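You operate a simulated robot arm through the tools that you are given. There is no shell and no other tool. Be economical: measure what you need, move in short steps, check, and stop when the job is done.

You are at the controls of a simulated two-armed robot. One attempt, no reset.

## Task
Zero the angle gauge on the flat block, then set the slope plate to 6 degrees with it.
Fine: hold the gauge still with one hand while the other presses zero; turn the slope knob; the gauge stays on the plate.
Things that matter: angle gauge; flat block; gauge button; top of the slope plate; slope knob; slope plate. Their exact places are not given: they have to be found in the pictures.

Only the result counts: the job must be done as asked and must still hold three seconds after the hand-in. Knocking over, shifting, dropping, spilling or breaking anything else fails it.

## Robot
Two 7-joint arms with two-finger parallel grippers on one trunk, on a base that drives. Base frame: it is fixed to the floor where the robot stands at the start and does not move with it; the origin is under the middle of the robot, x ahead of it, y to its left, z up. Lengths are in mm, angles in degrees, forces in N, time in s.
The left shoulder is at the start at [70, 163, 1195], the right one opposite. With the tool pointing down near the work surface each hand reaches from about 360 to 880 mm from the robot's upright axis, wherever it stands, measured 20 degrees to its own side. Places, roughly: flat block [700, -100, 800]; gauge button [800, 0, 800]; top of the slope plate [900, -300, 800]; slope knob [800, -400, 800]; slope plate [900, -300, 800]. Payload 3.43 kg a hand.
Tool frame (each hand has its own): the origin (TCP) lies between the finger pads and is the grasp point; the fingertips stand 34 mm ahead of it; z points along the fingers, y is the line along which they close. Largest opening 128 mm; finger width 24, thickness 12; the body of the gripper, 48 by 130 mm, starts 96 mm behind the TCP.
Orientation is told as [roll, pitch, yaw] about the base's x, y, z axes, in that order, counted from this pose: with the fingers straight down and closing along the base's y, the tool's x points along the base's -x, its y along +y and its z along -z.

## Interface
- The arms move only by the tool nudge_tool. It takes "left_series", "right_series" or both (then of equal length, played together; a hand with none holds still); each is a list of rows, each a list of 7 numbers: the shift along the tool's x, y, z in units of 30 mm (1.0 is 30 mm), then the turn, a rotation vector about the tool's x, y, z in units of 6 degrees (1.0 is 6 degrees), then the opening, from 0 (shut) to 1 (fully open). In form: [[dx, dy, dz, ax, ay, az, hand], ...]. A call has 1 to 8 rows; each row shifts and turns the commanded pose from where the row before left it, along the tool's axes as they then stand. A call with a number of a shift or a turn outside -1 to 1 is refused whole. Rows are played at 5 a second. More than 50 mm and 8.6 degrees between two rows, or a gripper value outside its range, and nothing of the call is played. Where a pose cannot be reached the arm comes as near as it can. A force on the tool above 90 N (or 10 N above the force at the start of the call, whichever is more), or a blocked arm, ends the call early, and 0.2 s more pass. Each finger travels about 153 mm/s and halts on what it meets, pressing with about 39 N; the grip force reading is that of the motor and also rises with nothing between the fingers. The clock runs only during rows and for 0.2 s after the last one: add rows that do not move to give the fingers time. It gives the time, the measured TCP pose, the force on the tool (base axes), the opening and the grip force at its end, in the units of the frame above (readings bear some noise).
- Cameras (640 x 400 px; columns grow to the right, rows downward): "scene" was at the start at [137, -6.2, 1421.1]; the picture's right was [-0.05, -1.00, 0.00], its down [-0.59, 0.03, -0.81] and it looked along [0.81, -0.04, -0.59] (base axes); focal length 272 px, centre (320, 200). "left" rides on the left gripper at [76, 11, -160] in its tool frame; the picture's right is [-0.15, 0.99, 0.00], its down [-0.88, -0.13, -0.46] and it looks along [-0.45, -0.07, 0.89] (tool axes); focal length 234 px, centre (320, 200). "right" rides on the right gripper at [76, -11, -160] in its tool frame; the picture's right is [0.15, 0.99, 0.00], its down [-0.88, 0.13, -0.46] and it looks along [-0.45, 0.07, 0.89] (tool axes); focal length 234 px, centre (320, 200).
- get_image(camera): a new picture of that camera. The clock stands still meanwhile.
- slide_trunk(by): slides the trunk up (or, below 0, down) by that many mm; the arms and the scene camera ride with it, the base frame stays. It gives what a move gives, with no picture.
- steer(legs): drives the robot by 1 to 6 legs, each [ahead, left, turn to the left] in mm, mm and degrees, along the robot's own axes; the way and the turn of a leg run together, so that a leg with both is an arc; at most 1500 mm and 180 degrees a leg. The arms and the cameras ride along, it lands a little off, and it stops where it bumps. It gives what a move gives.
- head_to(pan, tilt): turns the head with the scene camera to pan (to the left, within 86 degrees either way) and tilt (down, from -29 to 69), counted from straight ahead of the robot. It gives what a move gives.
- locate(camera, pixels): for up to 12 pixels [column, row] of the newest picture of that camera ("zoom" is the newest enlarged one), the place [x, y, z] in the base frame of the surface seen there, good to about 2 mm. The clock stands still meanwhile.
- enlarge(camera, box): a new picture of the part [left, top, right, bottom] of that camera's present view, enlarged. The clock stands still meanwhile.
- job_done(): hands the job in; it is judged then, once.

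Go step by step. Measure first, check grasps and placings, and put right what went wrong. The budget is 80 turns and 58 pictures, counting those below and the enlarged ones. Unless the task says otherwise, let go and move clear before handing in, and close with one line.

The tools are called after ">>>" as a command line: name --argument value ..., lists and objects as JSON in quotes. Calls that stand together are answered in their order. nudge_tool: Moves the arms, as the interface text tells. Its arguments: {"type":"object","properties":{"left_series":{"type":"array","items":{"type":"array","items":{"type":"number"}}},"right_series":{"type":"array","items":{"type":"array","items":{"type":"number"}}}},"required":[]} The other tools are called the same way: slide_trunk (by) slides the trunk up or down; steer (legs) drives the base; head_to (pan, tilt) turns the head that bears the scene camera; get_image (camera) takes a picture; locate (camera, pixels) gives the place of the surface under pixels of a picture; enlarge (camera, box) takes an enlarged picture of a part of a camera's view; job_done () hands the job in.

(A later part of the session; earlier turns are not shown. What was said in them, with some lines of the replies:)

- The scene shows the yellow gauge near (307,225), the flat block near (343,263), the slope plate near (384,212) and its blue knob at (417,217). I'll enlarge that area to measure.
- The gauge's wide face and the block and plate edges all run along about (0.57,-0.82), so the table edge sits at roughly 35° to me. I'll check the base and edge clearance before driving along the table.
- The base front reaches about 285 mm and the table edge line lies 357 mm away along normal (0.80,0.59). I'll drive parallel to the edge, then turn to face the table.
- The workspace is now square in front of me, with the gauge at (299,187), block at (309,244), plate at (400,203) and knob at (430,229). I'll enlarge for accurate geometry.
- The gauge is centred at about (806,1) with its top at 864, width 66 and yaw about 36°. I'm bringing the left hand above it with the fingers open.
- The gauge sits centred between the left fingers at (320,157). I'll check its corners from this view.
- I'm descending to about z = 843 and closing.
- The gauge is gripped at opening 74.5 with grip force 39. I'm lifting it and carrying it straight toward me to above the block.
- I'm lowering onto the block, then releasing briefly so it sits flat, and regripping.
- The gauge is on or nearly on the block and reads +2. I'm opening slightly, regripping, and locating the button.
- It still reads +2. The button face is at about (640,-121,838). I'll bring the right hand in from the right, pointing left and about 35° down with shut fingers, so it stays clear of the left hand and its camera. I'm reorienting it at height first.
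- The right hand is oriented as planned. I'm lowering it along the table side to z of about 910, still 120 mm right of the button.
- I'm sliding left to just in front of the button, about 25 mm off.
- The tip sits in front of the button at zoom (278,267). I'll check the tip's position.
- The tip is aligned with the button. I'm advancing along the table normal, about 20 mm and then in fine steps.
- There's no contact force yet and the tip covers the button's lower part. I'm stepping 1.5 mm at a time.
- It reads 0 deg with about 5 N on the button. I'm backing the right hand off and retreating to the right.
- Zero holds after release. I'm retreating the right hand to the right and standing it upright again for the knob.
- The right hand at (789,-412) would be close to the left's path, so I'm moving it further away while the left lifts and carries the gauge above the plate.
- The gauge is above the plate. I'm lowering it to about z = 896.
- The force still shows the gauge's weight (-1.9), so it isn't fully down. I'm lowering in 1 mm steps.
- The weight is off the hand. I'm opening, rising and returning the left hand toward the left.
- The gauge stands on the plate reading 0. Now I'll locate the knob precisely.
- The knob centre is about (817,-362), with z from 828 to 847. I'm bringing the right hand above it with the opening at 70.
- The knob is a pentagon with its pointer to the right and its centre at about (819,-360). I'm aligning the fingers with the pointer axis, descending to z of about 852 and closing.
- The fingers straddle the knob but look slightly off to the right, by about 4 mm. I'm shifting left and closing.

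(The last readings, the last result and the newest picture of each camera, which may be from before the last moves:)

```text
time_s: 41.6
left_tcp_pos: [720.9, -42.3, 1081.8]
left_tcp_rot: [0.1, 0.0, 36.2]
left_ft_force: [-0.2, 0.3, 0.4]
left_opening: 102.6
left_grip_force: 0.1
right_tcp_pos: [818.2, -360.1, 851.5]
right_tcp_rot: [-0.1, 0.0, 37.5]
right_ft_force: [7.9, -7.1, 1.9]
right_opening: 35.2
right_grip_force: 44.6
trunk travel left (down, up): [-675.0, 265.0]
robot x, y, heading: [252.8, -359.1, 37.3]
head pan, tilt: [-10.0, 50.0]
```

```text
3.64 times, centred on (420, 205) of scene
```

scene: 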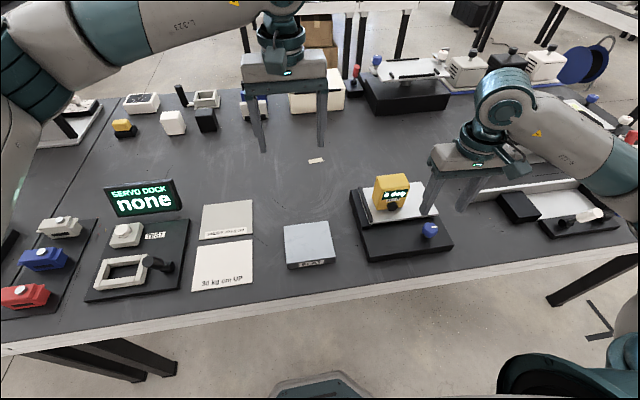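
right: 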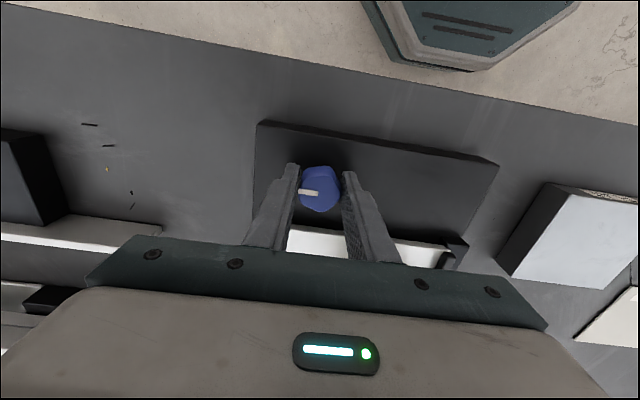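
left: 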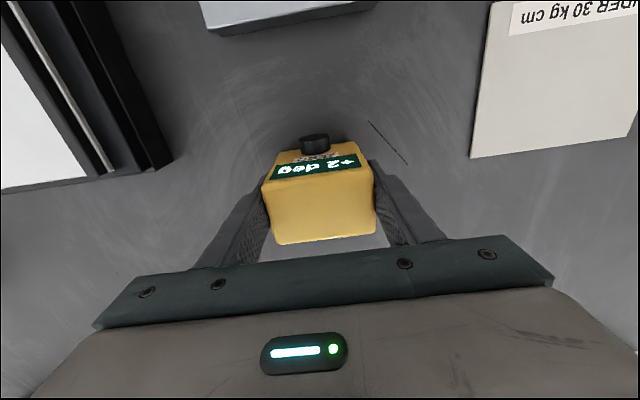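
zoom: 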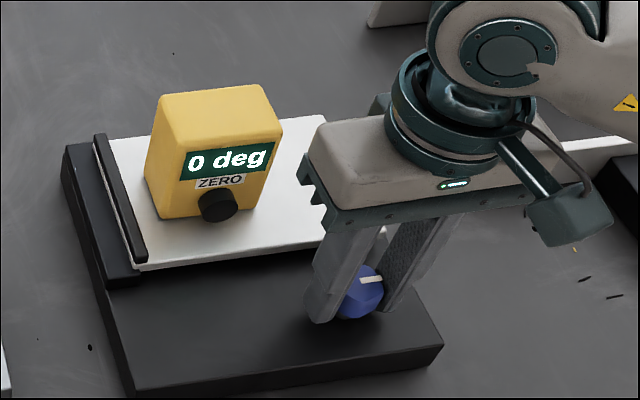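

The knob is held at opening 35 with a slight side load, so I'll ease 1 mm. I'll turn it clockwise 18° and read the gauge.

>>> nudge_tool --right_series '[[0, -0.04, 0, 0, 0, 0, 0.1], [0, 0, 0, 0, 0, 1, 0.1], [0, 0, 0, 0, 0, 1, 0.1], [0, 0, 0, 0, 0, 1, 0.1], [0, 0, 0, 0, 0, 0, 0.1]]'

>>> enlarge --camera "scene" --box '[360, 150, 480, 260]'

```text
time_s: 42.8
left_tcp_pos: [721.4, -42.5, 1081.0]
left_tcp_rot: [0.1, 0.1, 36.1]
left_ft_force: [-0.7, 0.3, -0.1]
left_opening: 102.4
left_grip_force: 0.0
right_tcp_pos: [819.5, -359.4, 850.7]
right_tcp_rot: [0.1, 0.0, 19.7]
right_ft_force: [3.6, -5.0, -2.8]
right_opening: 35.7
right_grip_force: 44.8
trunk travel left (down, up): [-675.0, 265.0]
robot x, y, heading: [255.0, -356.7, 37.2]
head pan, tilt: [-10.0, 50.0]
```

```text
3.64 times, centred on (420, 205) of scene
```

zoom: 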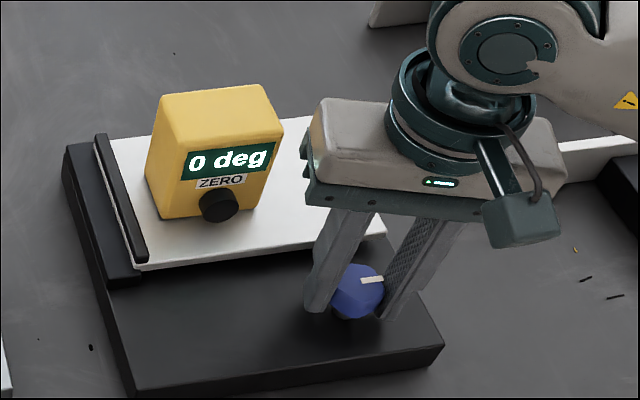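

The gauge and pointer appear unchanged, so clockwise is likely at a stop and the fingers slipped. I'm turning back and on counter-clockwise.

>>> nudge_tool --right_series '[[0, 0, 0, 0, 0, -1, 0.1], [0, 0, 0, 0, 0, -1, 0.1], [0, 0, 0, 0, 0, -1, 0.1], [0, 0, 0, 0, 0, -1, 0.1], [0, 0, 0, 0, 0, -1, 0.1], [0, 0, 0, 0, 0, -1, 0.1], [0, 0, 0, 0, 0, -1, 0.1], [0, 0, 0, 0, 0, 0, 0.1]]'

>>> enlarge --camera "scene" --box '[360, 150, 480, 260]'

```text
time_s: 44.6
left_tcp_pos: [719.7, -44.4, 1081.3]
left_tcp_rot: [0.1, 0.0, 36.1]
left_ft_force: [0.6, -0.3, 0.0]
left_opening: 102.3
left_grip_force: 0.1
right_tcp_pos: [820.1, -360.9, 851.4]
right_tcp_rot: [0.0, -0.1, 61.7]
right_ft_force: [3.1, -11.0, 1.5]
right_opening: 35.6
right_grip_force: 45.5
trunk travel left (down, up): [-675.0, 265.0]
robot x, y, heading: [251.5, -357.0, 37.3]
head pan, tilt: [-10.0, 50.0]
```

```text
3.64 times, centred on (420, 205) of scene
```

zoom: 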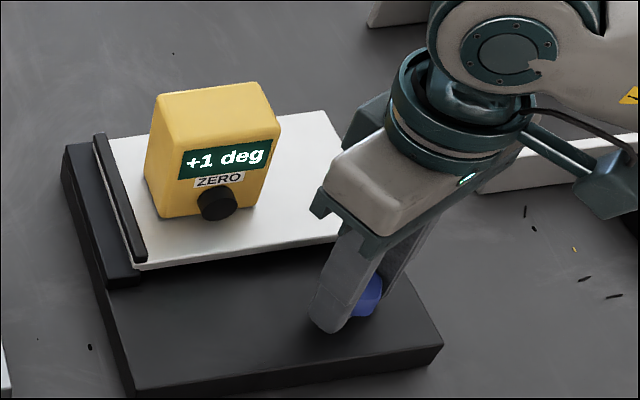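

It reads +1 deg, so counter-clockwise raises the plate. I'm continuing another 36°.

>>> nudge_tool --right_series '[[0, 0, 0, 0, 0, -1, 0.1], [0, 0, 0, 0, 0, -1, 0.1], [0, 0, 0, 0, 0, -1, 0.1], [0, 0, 0, 0, 0, -1, 0.1], [0, 0, 0, 0, 0, -1, 0.1], [0, 0, 0, 0, 0, -1, 0.1], [0, 0, 0, 0, 0, 0, 0.1]]'

>>> enlarge --camera "scene" --box '[360, 150, 480, 260]'

```text
time_s: 46.0
left_tcp_pos: [725.0, -39.1, 1078.2]
left_tcp_rot: [-0.1, 0.4, 36.2]
left_ft_force: [0.1, 1.2, 0.0]
left_opening: 102.6
left_grip_force: 0.0
right_tcp_pos: [817.2, -332.2, 846.2]
right_tcp_rot: [0.9, -3.1, 91.5]
right_ft_force: [15.8, 21.4, 12.1]
right_opening: 22.9
right_grip_force: 8.7
right hand out of reach, approached as far as the arm can: row 5, 6
trunk travel left (down, up): [-675.0, 265.0]
robot x, y, heading: [253.7, -357.0, 37.1]
head pan, tilt: [-10.0, 50.0]
stopped in row 6 (right hand): the force on the tool passed its limit (the readings are from after the stop); the commanded pose is now the measured one
```

```text
3.64 times, centred on (420, 205) of scene
```

zoom: 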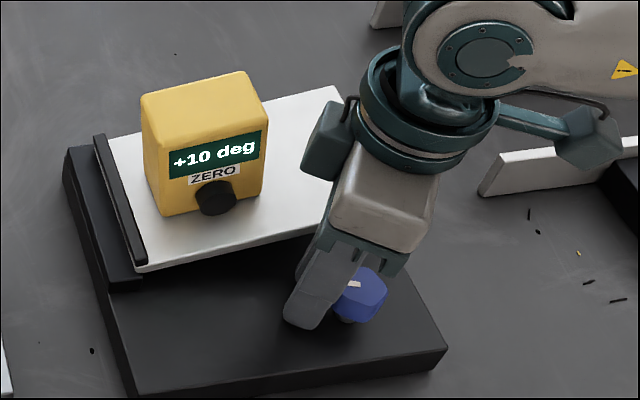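

The wrist ran out of range and slid off the knob, and the gauge now reads +10 with force on the hand. I'll lift straight up to clear it and re-read.

>>> nudge_tool --right_series '[[0, 0, -0.1, 0, 0, 0, 0.2], [0, 0, -0.5, 0, 0, 0, 0.2], [0, 0, -1, 0, 0, 0, 0.2], [0, 0, -1, 0, 0, 0, 0.2], [0, 0, -1, 0, 0, 0, 0.3]]'

>>> enlarge --camera "scene" --box '[340, 140, 470, 270]'

```text
time_s: 47.2
left_tcp_pos: [722.9, -43.3, 1080.5]
left_tcp_rot: [0.0, 0.0, 36.1]
left_ft_force: [0.3, 0.6, 0.1]
left_opening: 102.1
left_grip_force: 0.0
right_tcp_pos: [815.7, -344.4, 954.7]
right_tcp_rot: [1.3, -2.5, 91.2]
right_ft_force: [0.0, 1.4, 0.6]
right_opening: 38.3
right_grip_force: 0.1
trunk travel left (down, up): [-675.0, 265.0]
robot x, y, heading: [254.6, -360.9, 37.1]
head pan, tilt: [-10.0, 50.0]
```

```text
3.08 times, centred on (405, 205) of scene
```

zoom: 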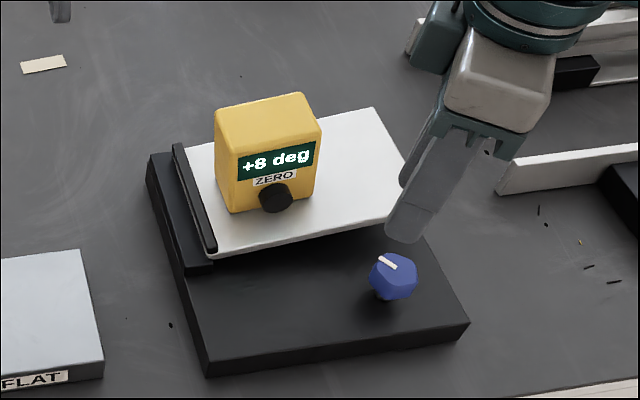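

It reads +8 after release, with the pointer turned roughly 130°, so that's about 16° of knob per degree. I need about 2° back clockwise. I'm levelling and reorienting above the knob with the wrist in range.

>>> nudge_tool --right_series '[[0.53, -0.09, 0, -0.42, 0.22, 0, 0.55], [0, 0, 0, 0, 0, 1, 0.55], [0, 0, 0, 0, 0, 1, 0.55], [0, 0, 0, 0, 0, 1, 0.55], [0, 0, 0, 0, 0, 1, 0.55], [0, 0, 0, 0, 0, 1, 0.55]]'

>>> enlarge --camera "right" --box '[260, 115, 380, 190]'

>>> enlarge --camera "scene" --box '[340, 140, 470, 270]'

```text
time_s: 48.6
left_tcp_pos: [722.0, -43.1, 1081.3]
left_tcp_rot: [-0.1, 0.0, 36.0]
left_ft_force: [-0.7, 0.0, -0.3]
left_opening: 102.3
left_grip_force: 0.1
right_tcp_pos: [806.7, -351.0, 952.9]
right_tcp_rot: [3.9, 0.8, 61.4]
right_ft_force: [0.1, 0.1, -0.1]
right_opening: 70.5
right_grip_force: 0.1
right hand out of reach, approached as far as the arm can: row 1
trunk travel left (down, up): [-675.0, 265.0]
robot x, y, heading: [251.0, -349.7, 37.0]
head pan, tilt: [-10.0, 50.0]
```

```text
5.33 times, centred on (320, 152) of right
```

zoom: 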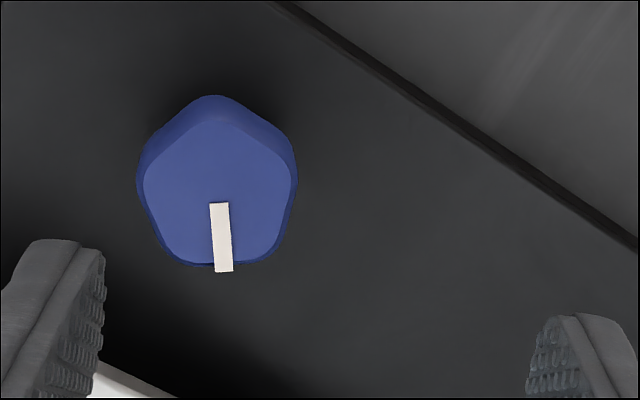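

```text
3.08 times, centred on (405, 205) of scene
```

zoom: 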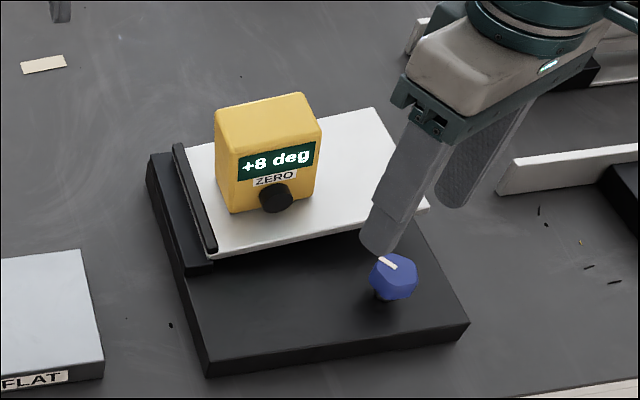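

The pointer heading is about 75°, against -52° at the start, so the knob has turned about 127° for 8°. I'm levelling, centring, and setting yaw 56.7 to match the pentagon.

>>> nudge_tool --right_series '[[0, 0, 0, 0.65, -0.13, 0, 0.55], [0.09, -0.5, 0, 0, 0, 0.78, 0.55], [0, 0, 0, 0, 0, 0, 0.55]]'

>>> enlarge --camera "right" --box '[260, 115, 380, 190]'

>>> locate --camera "zoom" --pixels '[[300, 200], [320, 180], [340, 200], [320, 230], [300, 230]]'

```text
time_s: 49.4
left_tcp_pos: [720.7, -42.8, 1080.8]
left_tcp_rot: [0.0, 0.1, 36.1]
left_ft_force: [-0.3, 0.3, -0.5]
left_opening: 102.5
left_grip_force: 0.1
right_tcp_pos: [821.1, -359.8, 951.9]
right_tcp_rot: [0.0, -0.1, 56.7]
right_ft_force: [0.8, -0.5, -0.1]
right_opening: 70.2
right_grip_force: 0.1
trunk travel left (down, up): [-675.0, 265.0]
robot x, y, heading: [252.1, -356.9, 37.0]
head pan, tilt: [-10.0, 50.0]
```

```text
5.33 times, centred on (320, 152) of right
```

zoom: 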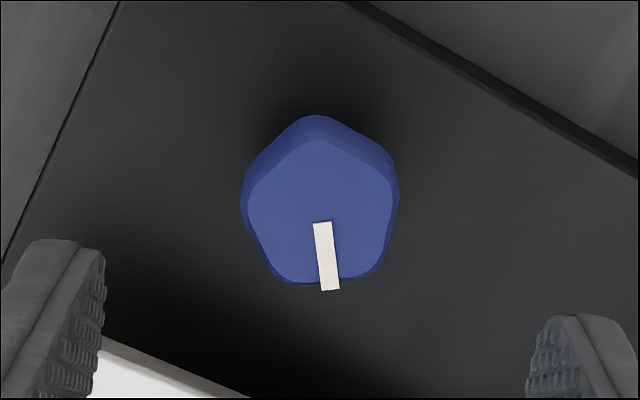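

```text
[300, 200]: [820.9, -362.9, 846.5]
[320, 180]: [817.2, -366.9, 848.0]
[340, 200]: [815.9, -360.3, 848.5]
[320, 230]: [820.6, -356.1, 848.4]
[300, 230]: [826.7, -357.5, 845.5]
```

The hand is centred over the knob. I'm descending and gripping.

>>> nudge_tool --right_series '[[0, 0, 0.9, 0, 0, 0, 0.55], [0, 0, 0.9, 0, 0, 0, 0.55], [0, 0, 0.9, 0, 0, 0, 0.55], [0, 0, 0.63, 0, 0, 0, 0.55], [0, 0, 0, 0, 0, 0, 0.3], [0, 0, 0, 0, 0, 0, 0.15], [0, 0, 0, 0, 0, 0, 0.15]]'

>>> enlarge --camera "scene" --box '[340, 140, 470, 270]'

```text
time_s: 51.0
left_tcp_pos: [721.0, -42.4, 1080.4]
left_tcp_rot: [0.0, 0.1, 36.2]
left_ft_force: [0.1, 0.7, -0.5]
left_opening: 102.6
left_grip_force: 0.1
right_tcp_pos: [821.4, -358.0, 851.3]
right_tcp_rot: [0.0, 0.0, 56.8]
right_ft_force: [4.6, -0.8, -1.2]
right_opening: 35.3
right_grip_force: 45.3
trunk travel left (down, up): [-675.0, 265.0]
robot x, y, heading: [258.5, -357.4, 36.9]
head pan, tilt: [-10.0, 50.0]
```

```text
3.08 times, centred on (405, 205) of scene
```

zoom: 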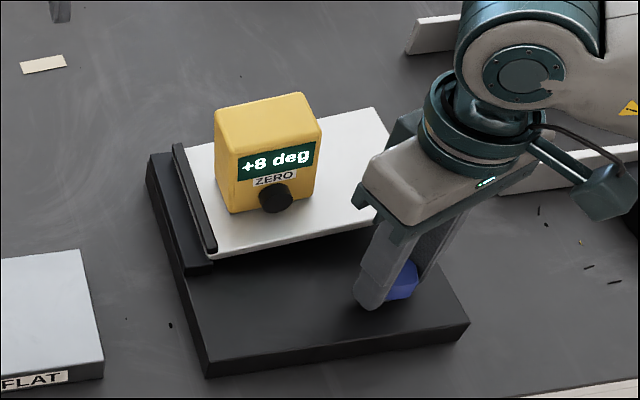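

The grip is good at opening 35 and it still reads +8. I'm turning clockwise 18°.

>>> nudge_tool --right_series '[[0, 0, 0, 0, 0, 0.75, 0.15], [0, 0, 0, 0, 0, 0.75, 0.15], [0, 0, 0, 0, 0, 0.75, 0.15], [0, 0, 0, 0, 0, 0.75, 0.15], [0, 0, 0, 0, 0, 0, 0.15]]'

>>> enlarge --camera "scene" --box '[340, 140, 470, 270]'

```text
time_s: 52.2
left_tcp_pos: [724.1, -41.9, 1080.0]
left_tcp_rot: [0.1, 0.2, 36.1]
left_ft_force: [-0.4, -0.4, 0.7]
left_opening: 102.5
left_grip_force: 0.0
right_tcp_pos: [820.8, -358.3, 851.4]
right_tcp_rot: [0.1, 0.1, 38.7]
right_ft_force: [8.6, 5.3, -15.4]
right_opening: 35.0
right_grip_force: 44.9
trunk travel left (down, up): [-675.0, 265.0]
robot x, y, heading: [252.3, -355.6, 37.0]
head pan, tilt: [-10.0, 50.0]
```

```text
3.08 times, centred on (405, 205) of scene
```

zoom: 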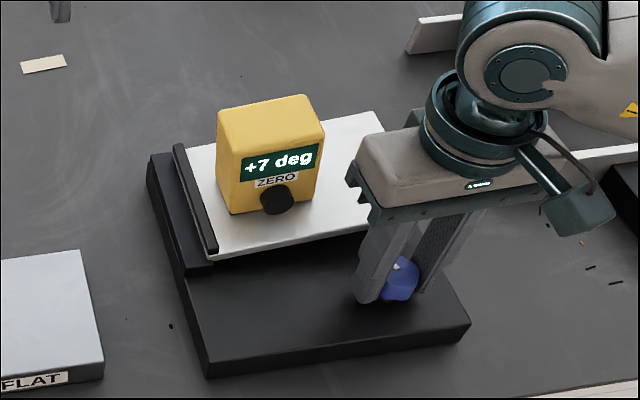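

It reads +7. I'm turning another 9° to find the 7-to-6 transition.

>>> nudge_tool --right_series '[[0, 0, 0, 0, 0, 0.75, 0.15], [0, 0, 0, 0, 0, 0.75, 0.15], [0, 0, 0, 0, 0, 0, 0.15]]'

>>> enlarge --camera "scene" --box '[340, 140, 470, 270]'

```text
time_s: 53.0
left_tcp_pos: [723.9, -42.2, 1079.3]
left_tcp_rot: [0.1, 0.1, 36.0]
left_ft_force: [-0.2, -0.1, 0.0]
left_opening: 102.2
left_grip_force: 0.1
right_tcp_pos: [821.0, -359.1, 852.0]
right_tcp_rot: [0.1, 0.1, 29.8]
right_ft_force: [5.3, 6.6, -23.4]
right_opening: 34.9
right_grip_force: 45.4
trunk travel left (down, up): [-675.0, 265.0]
robot x, y, heading: [253.9, -355.7, 37.2]
head pan, tilt: [-10.0, 50.0]
```

```text
3.08 times, centred on (405, 205) of scene
```

zoom: 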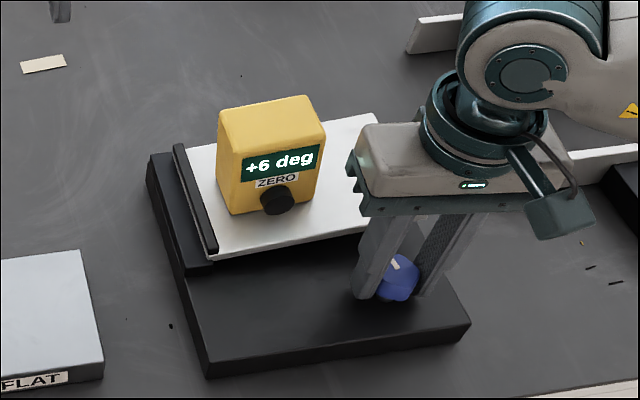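

It reads +6, but a downward pull of 23 N shows the knob screwing down, so I'll lower 1.5 mm to relax it. I'll keep turning in 3° steps to find the edge of the 6 band.

>>> nudge_tool --right_series '[[0, 0, 0.05, 0, 0, 0.5, 0.15], [0, 0, 0, 0, 0, 0, 0.15]]'

>>> enlarge --camera "scene" --box '[390, 180, 430, 205]'

>>> nudge_tool --right_series '[[0, 0, 0.02, 0, 0, 0.5, 0.15], [0, 0, 0, 0, 0, 0, 0.15]]'

>>> enlarge --camera "scene" --box '[340, 140, 470, 270]'

```text
time_s: 53.6
left_tcp_pos: [724.1, -42.4, 1080.7]
left_tcp_rot: [0.0, 0.1, 36.1]
left_ft_force: [-1.3, 0.6, -0.1]
left_opening: 102.1
left_grip_force: 0.2
right_tcp_pos: [822.1, -359.4, 850.7]
right_tcp_rot: [0.1, -0.1, 26.8]
right_ft_force: [12.5, 7.5, -1.7]
right_opening: 35.0
right_grip_force: 45.4
trunk travel left (down, up): [-675.0, 265.0]
robot x, y, heading: [249.2, -356.8, 37.1]
head pan, tilt: [-10.0, 50.0]
```

```text
16.00 times, centred on (410, 192) of scene
```

zoom: 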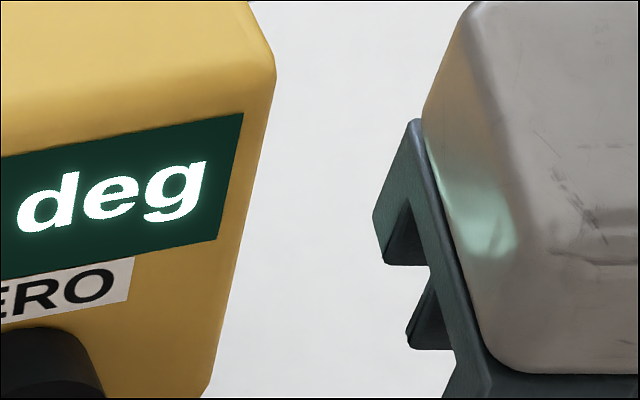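

```text
time_s: 54.2
left_tcp_pos: [722.3, -42.6, 1080.9]
left_tcp_rot: [0.0, 0.1, 36.2]
left_ft_force: [-0.4, 0.2, -0.5]
left_opening: 102.5
left_grip_force: 0.0
right_tcp_pos: [821.0, -359.4, 850.6]
right_tcp_rot: [0.1, -0.2, 23.7]
right_ft_force: [17.5, 9.3, 12.0]
right_opening: 35.1
right_grip_force: 45.2
trunk travel left (down, up): [-675.0, 265.0]
robot x, y, heading: [251.1, -354.5, 37.0]
head pan, tilt: [-10.0, 50.0]
```

```text
3.08 times, centred on (405, 205) of scene
```

zoom: 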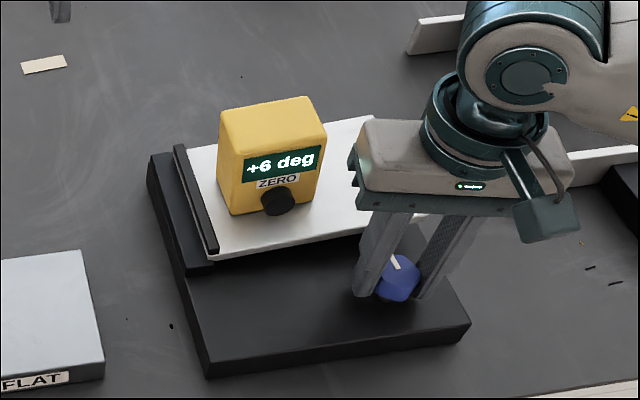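

It still reads +6, now 33° back of a band about 16° wide. I'll probe 4.5° further to bracket the centre.

>>> nudge_tool --right_series '[[0, 0, -0.025, 0, 0, 0.75, 0.15], [0, 0, 0, 0, 0, 0, 0.15]]'

>>> enlarge --camera "scene" --box '[340, 140, 470, 270]'

```text
time_s: 54.8
left_tcp_pos: [722.8, -41.9, 1080.6]
left_tcp_rot: [0.0, 0.2, 36.1]
left_ft_force: [-0.2, -0.2, 0.5]
left_opening: 102.0
left_grip_force: 0.0
right_tcp_pos: [820.7, -359.1, 852.5]
right_tcp_rot: [0.0, -0.1, 19.2]
right_ft_force: [20.4, 10.6, 13.4]
right_opening: 35.1
right_grip_force: 45.3
trunk travel left (down, up): [-675.0, 265.0]
robot x, y, heading: [249.5, -358.5, 37.0]
head pan, tilt: [-10.0, 50.0]
```

```text
3.08 times, centred on (405, 205) of scene
```

zoom: 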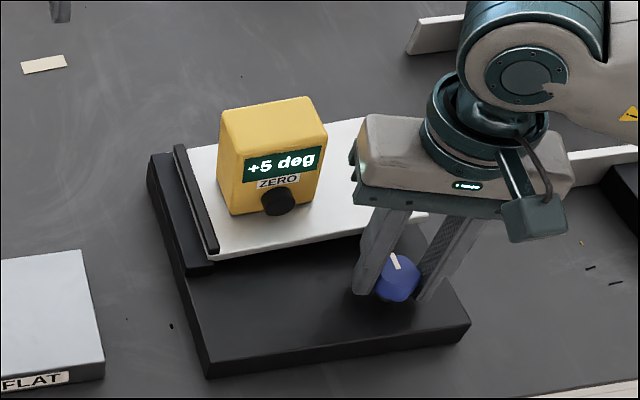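

It dropped to +5, so the 6-to-5 edge is at yaw of about 21.5 and the 7-to-6 edge is at or below 38. I'm turning back to about 29, the middle of the band.

>>> nudge_tool --right_series '[[0, 0, 0, 0, 0, -0.8, 0.15], [0, 0, 0, 0, 0, -0.8, 0.15], [0, 0, 0, 0, 0, 0, 0.15]]'

>>> enlarge --camera "scene" --box '[340, 140, 470, 270]'

```text
time_s: 55.6
left_tcp_pos: [722.6, -41.9, 1081.3]
left_tcp_rot: [0.0, 0.1, 36.1]
left_ft_force: [0.6, 0.4, 0.2]
left_opening: 102.6
left_grip_force: 0.1
right_tcp_pos: [820.8, -359.1, 851.1]
right_tcp_rot: [0.0, -0.1, 28.9]
right_ft_force: [21.9, 10.4, 24.4]
right_opening: 35.0
right_grip_force: 45.0
trunk travel left (down, up): [-675.0, 265.0]
robot x, y, heading: [255.8, -356.5, 37.2]
head pan, tilt: [-10.0, 50.0]
```

```text
3.08 times, centred on (405, 205) of scene
```

zoom: 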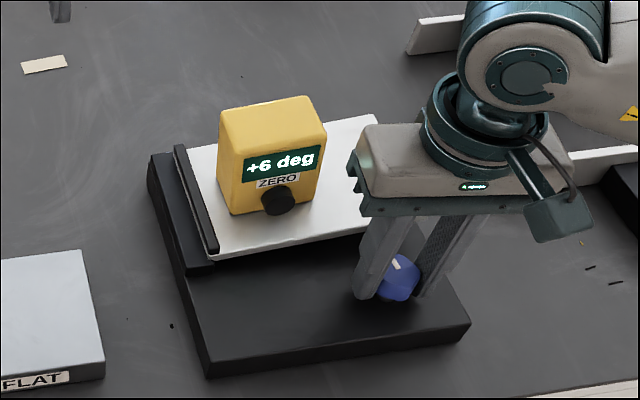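

It reads +6. I'm easing the hand up 1 mm, opening and rising clear.

>>> nudge_tool --right_series '[[0, 0, -0.04, 0, 0, 0, 0.15], [0, 0, 0, 0, 0, 0, 0.4], [0, 0, 0, 0, 0, 0, 0.55], [0, 0, -0.5, 0, 0, 0, 0.55], [0, 0, -1, 0, 0, 0, 0.55], [0, 0, -1, 0, 0, 0, 0.55], [0, 0, -1, 0, 0, 0, 0.55]]'

>>> enlarge --camera "scene" --box '[340, 140, 470, 270]'

>>> enlarge --camera "right" --box '[260, 115, 380, 190]'

```text
time_s: 57.2
left_tcp_pos: [720.4, -43.6, 1080.7]
left_tcp_rot: [0.0, 0.1, 36.1]
left_ft_force: [-0.3, -0.5, -0.3]
left_opening: 102.2
left_grip_force: 0.1
right_tcp_pos: [817.6, -360.6, 959.0]
right_tcp_rot: [0.0, 0.0, 28.9]
right_ft_force: [0.3, 0.0, -0.7]
right_opening: 70.4
right_grip_force: 0.1
trunk travel left (down, up): [-675.0, 265.0]
robot x, y, heading: [253.9, -357.3, 37.3]
head pan, tilt: [-10.0, 50.0]
```

```text
3.08 times, centred on (405, 205) of scene
```

zoom: 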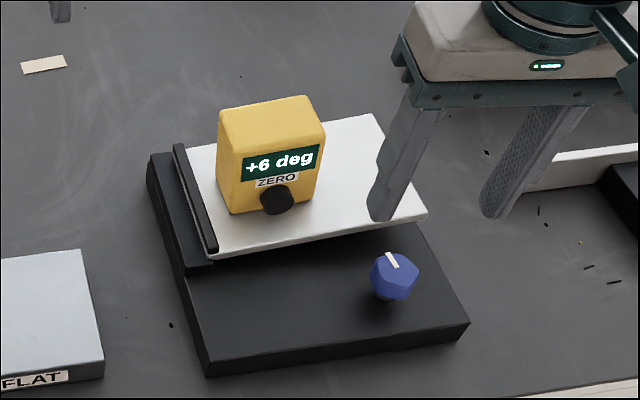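

```text
5.33 times, centred on (320, 152) of right
```

zoom: 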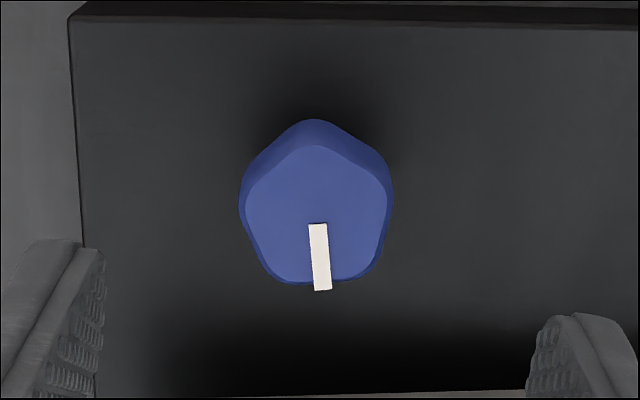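

After release it reads +6, and the pointer heading of about 42° (94° turned) matches 6.0. I'm moving the right hand well clear and taking a last look.

>>> nudge_tool --right_series '[[0, -0.7, -1, 0, 0, 0, 0.55], [0, -0.7, -1, 0, 0, 0, 0.55], [0, -0.7, -1, 0, 0, 0, 0.55], [0, -0.7, -1, 0, 0, 0, 0.55], [0, 0, 0, 0, 0, 0, 0.55], [0, 0, 0, 0, 0, 0, 0.55]]'

>>> enlarge --camera "scene" --box '[260, 130, 480, 280]'

```text
time_s: 58.6
left_tcp_pos: [721.4, -43.9, 1081.4]
left_tcp_rot: [0.0, 0.0, 36.0]
left_ft_force: [0.4, -0.5, 0.4]
left_opening: 102.1
left_grip_force: 0.1
right_tcp_pos: [858.6, -432.7, 1076.5]
right_tcp_rot: [0.1, 0.0, 28.9]
right_ft_force: [0.0, 0.4, -0.3]
right_opening: 70.3
right_grip_force: 0.0
trunk travel left (down, up): [-675.0, 265.0]
robot x, y, heading: [255.3, -353.5, 37.1]
head pan, tilt: [-10.0, 50.0]
```

```text
2.67 times, centred on (370, 205) of scene
```

zoom: 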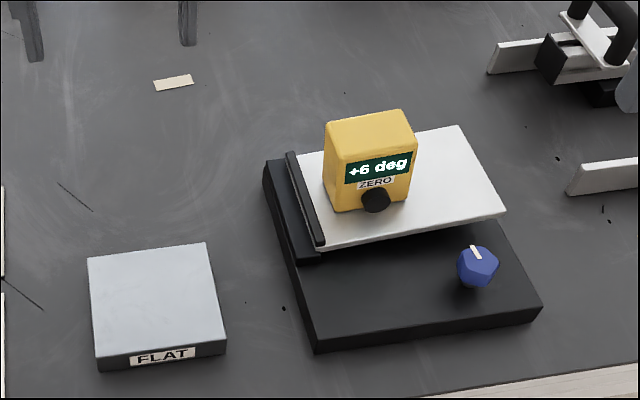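

The gauge stands on the plate reading +6 deg and both hands are clear, so I'm handing in.

>>> job_done

```text
The job is handed in.
```

The angle gauge was zeroed on the flat block. It now stands on the slope plate reading +6 deg, with both hands clear. The plate's base may have shifted by a millimetre or two when my right hand slipped off the knob mid-turn.
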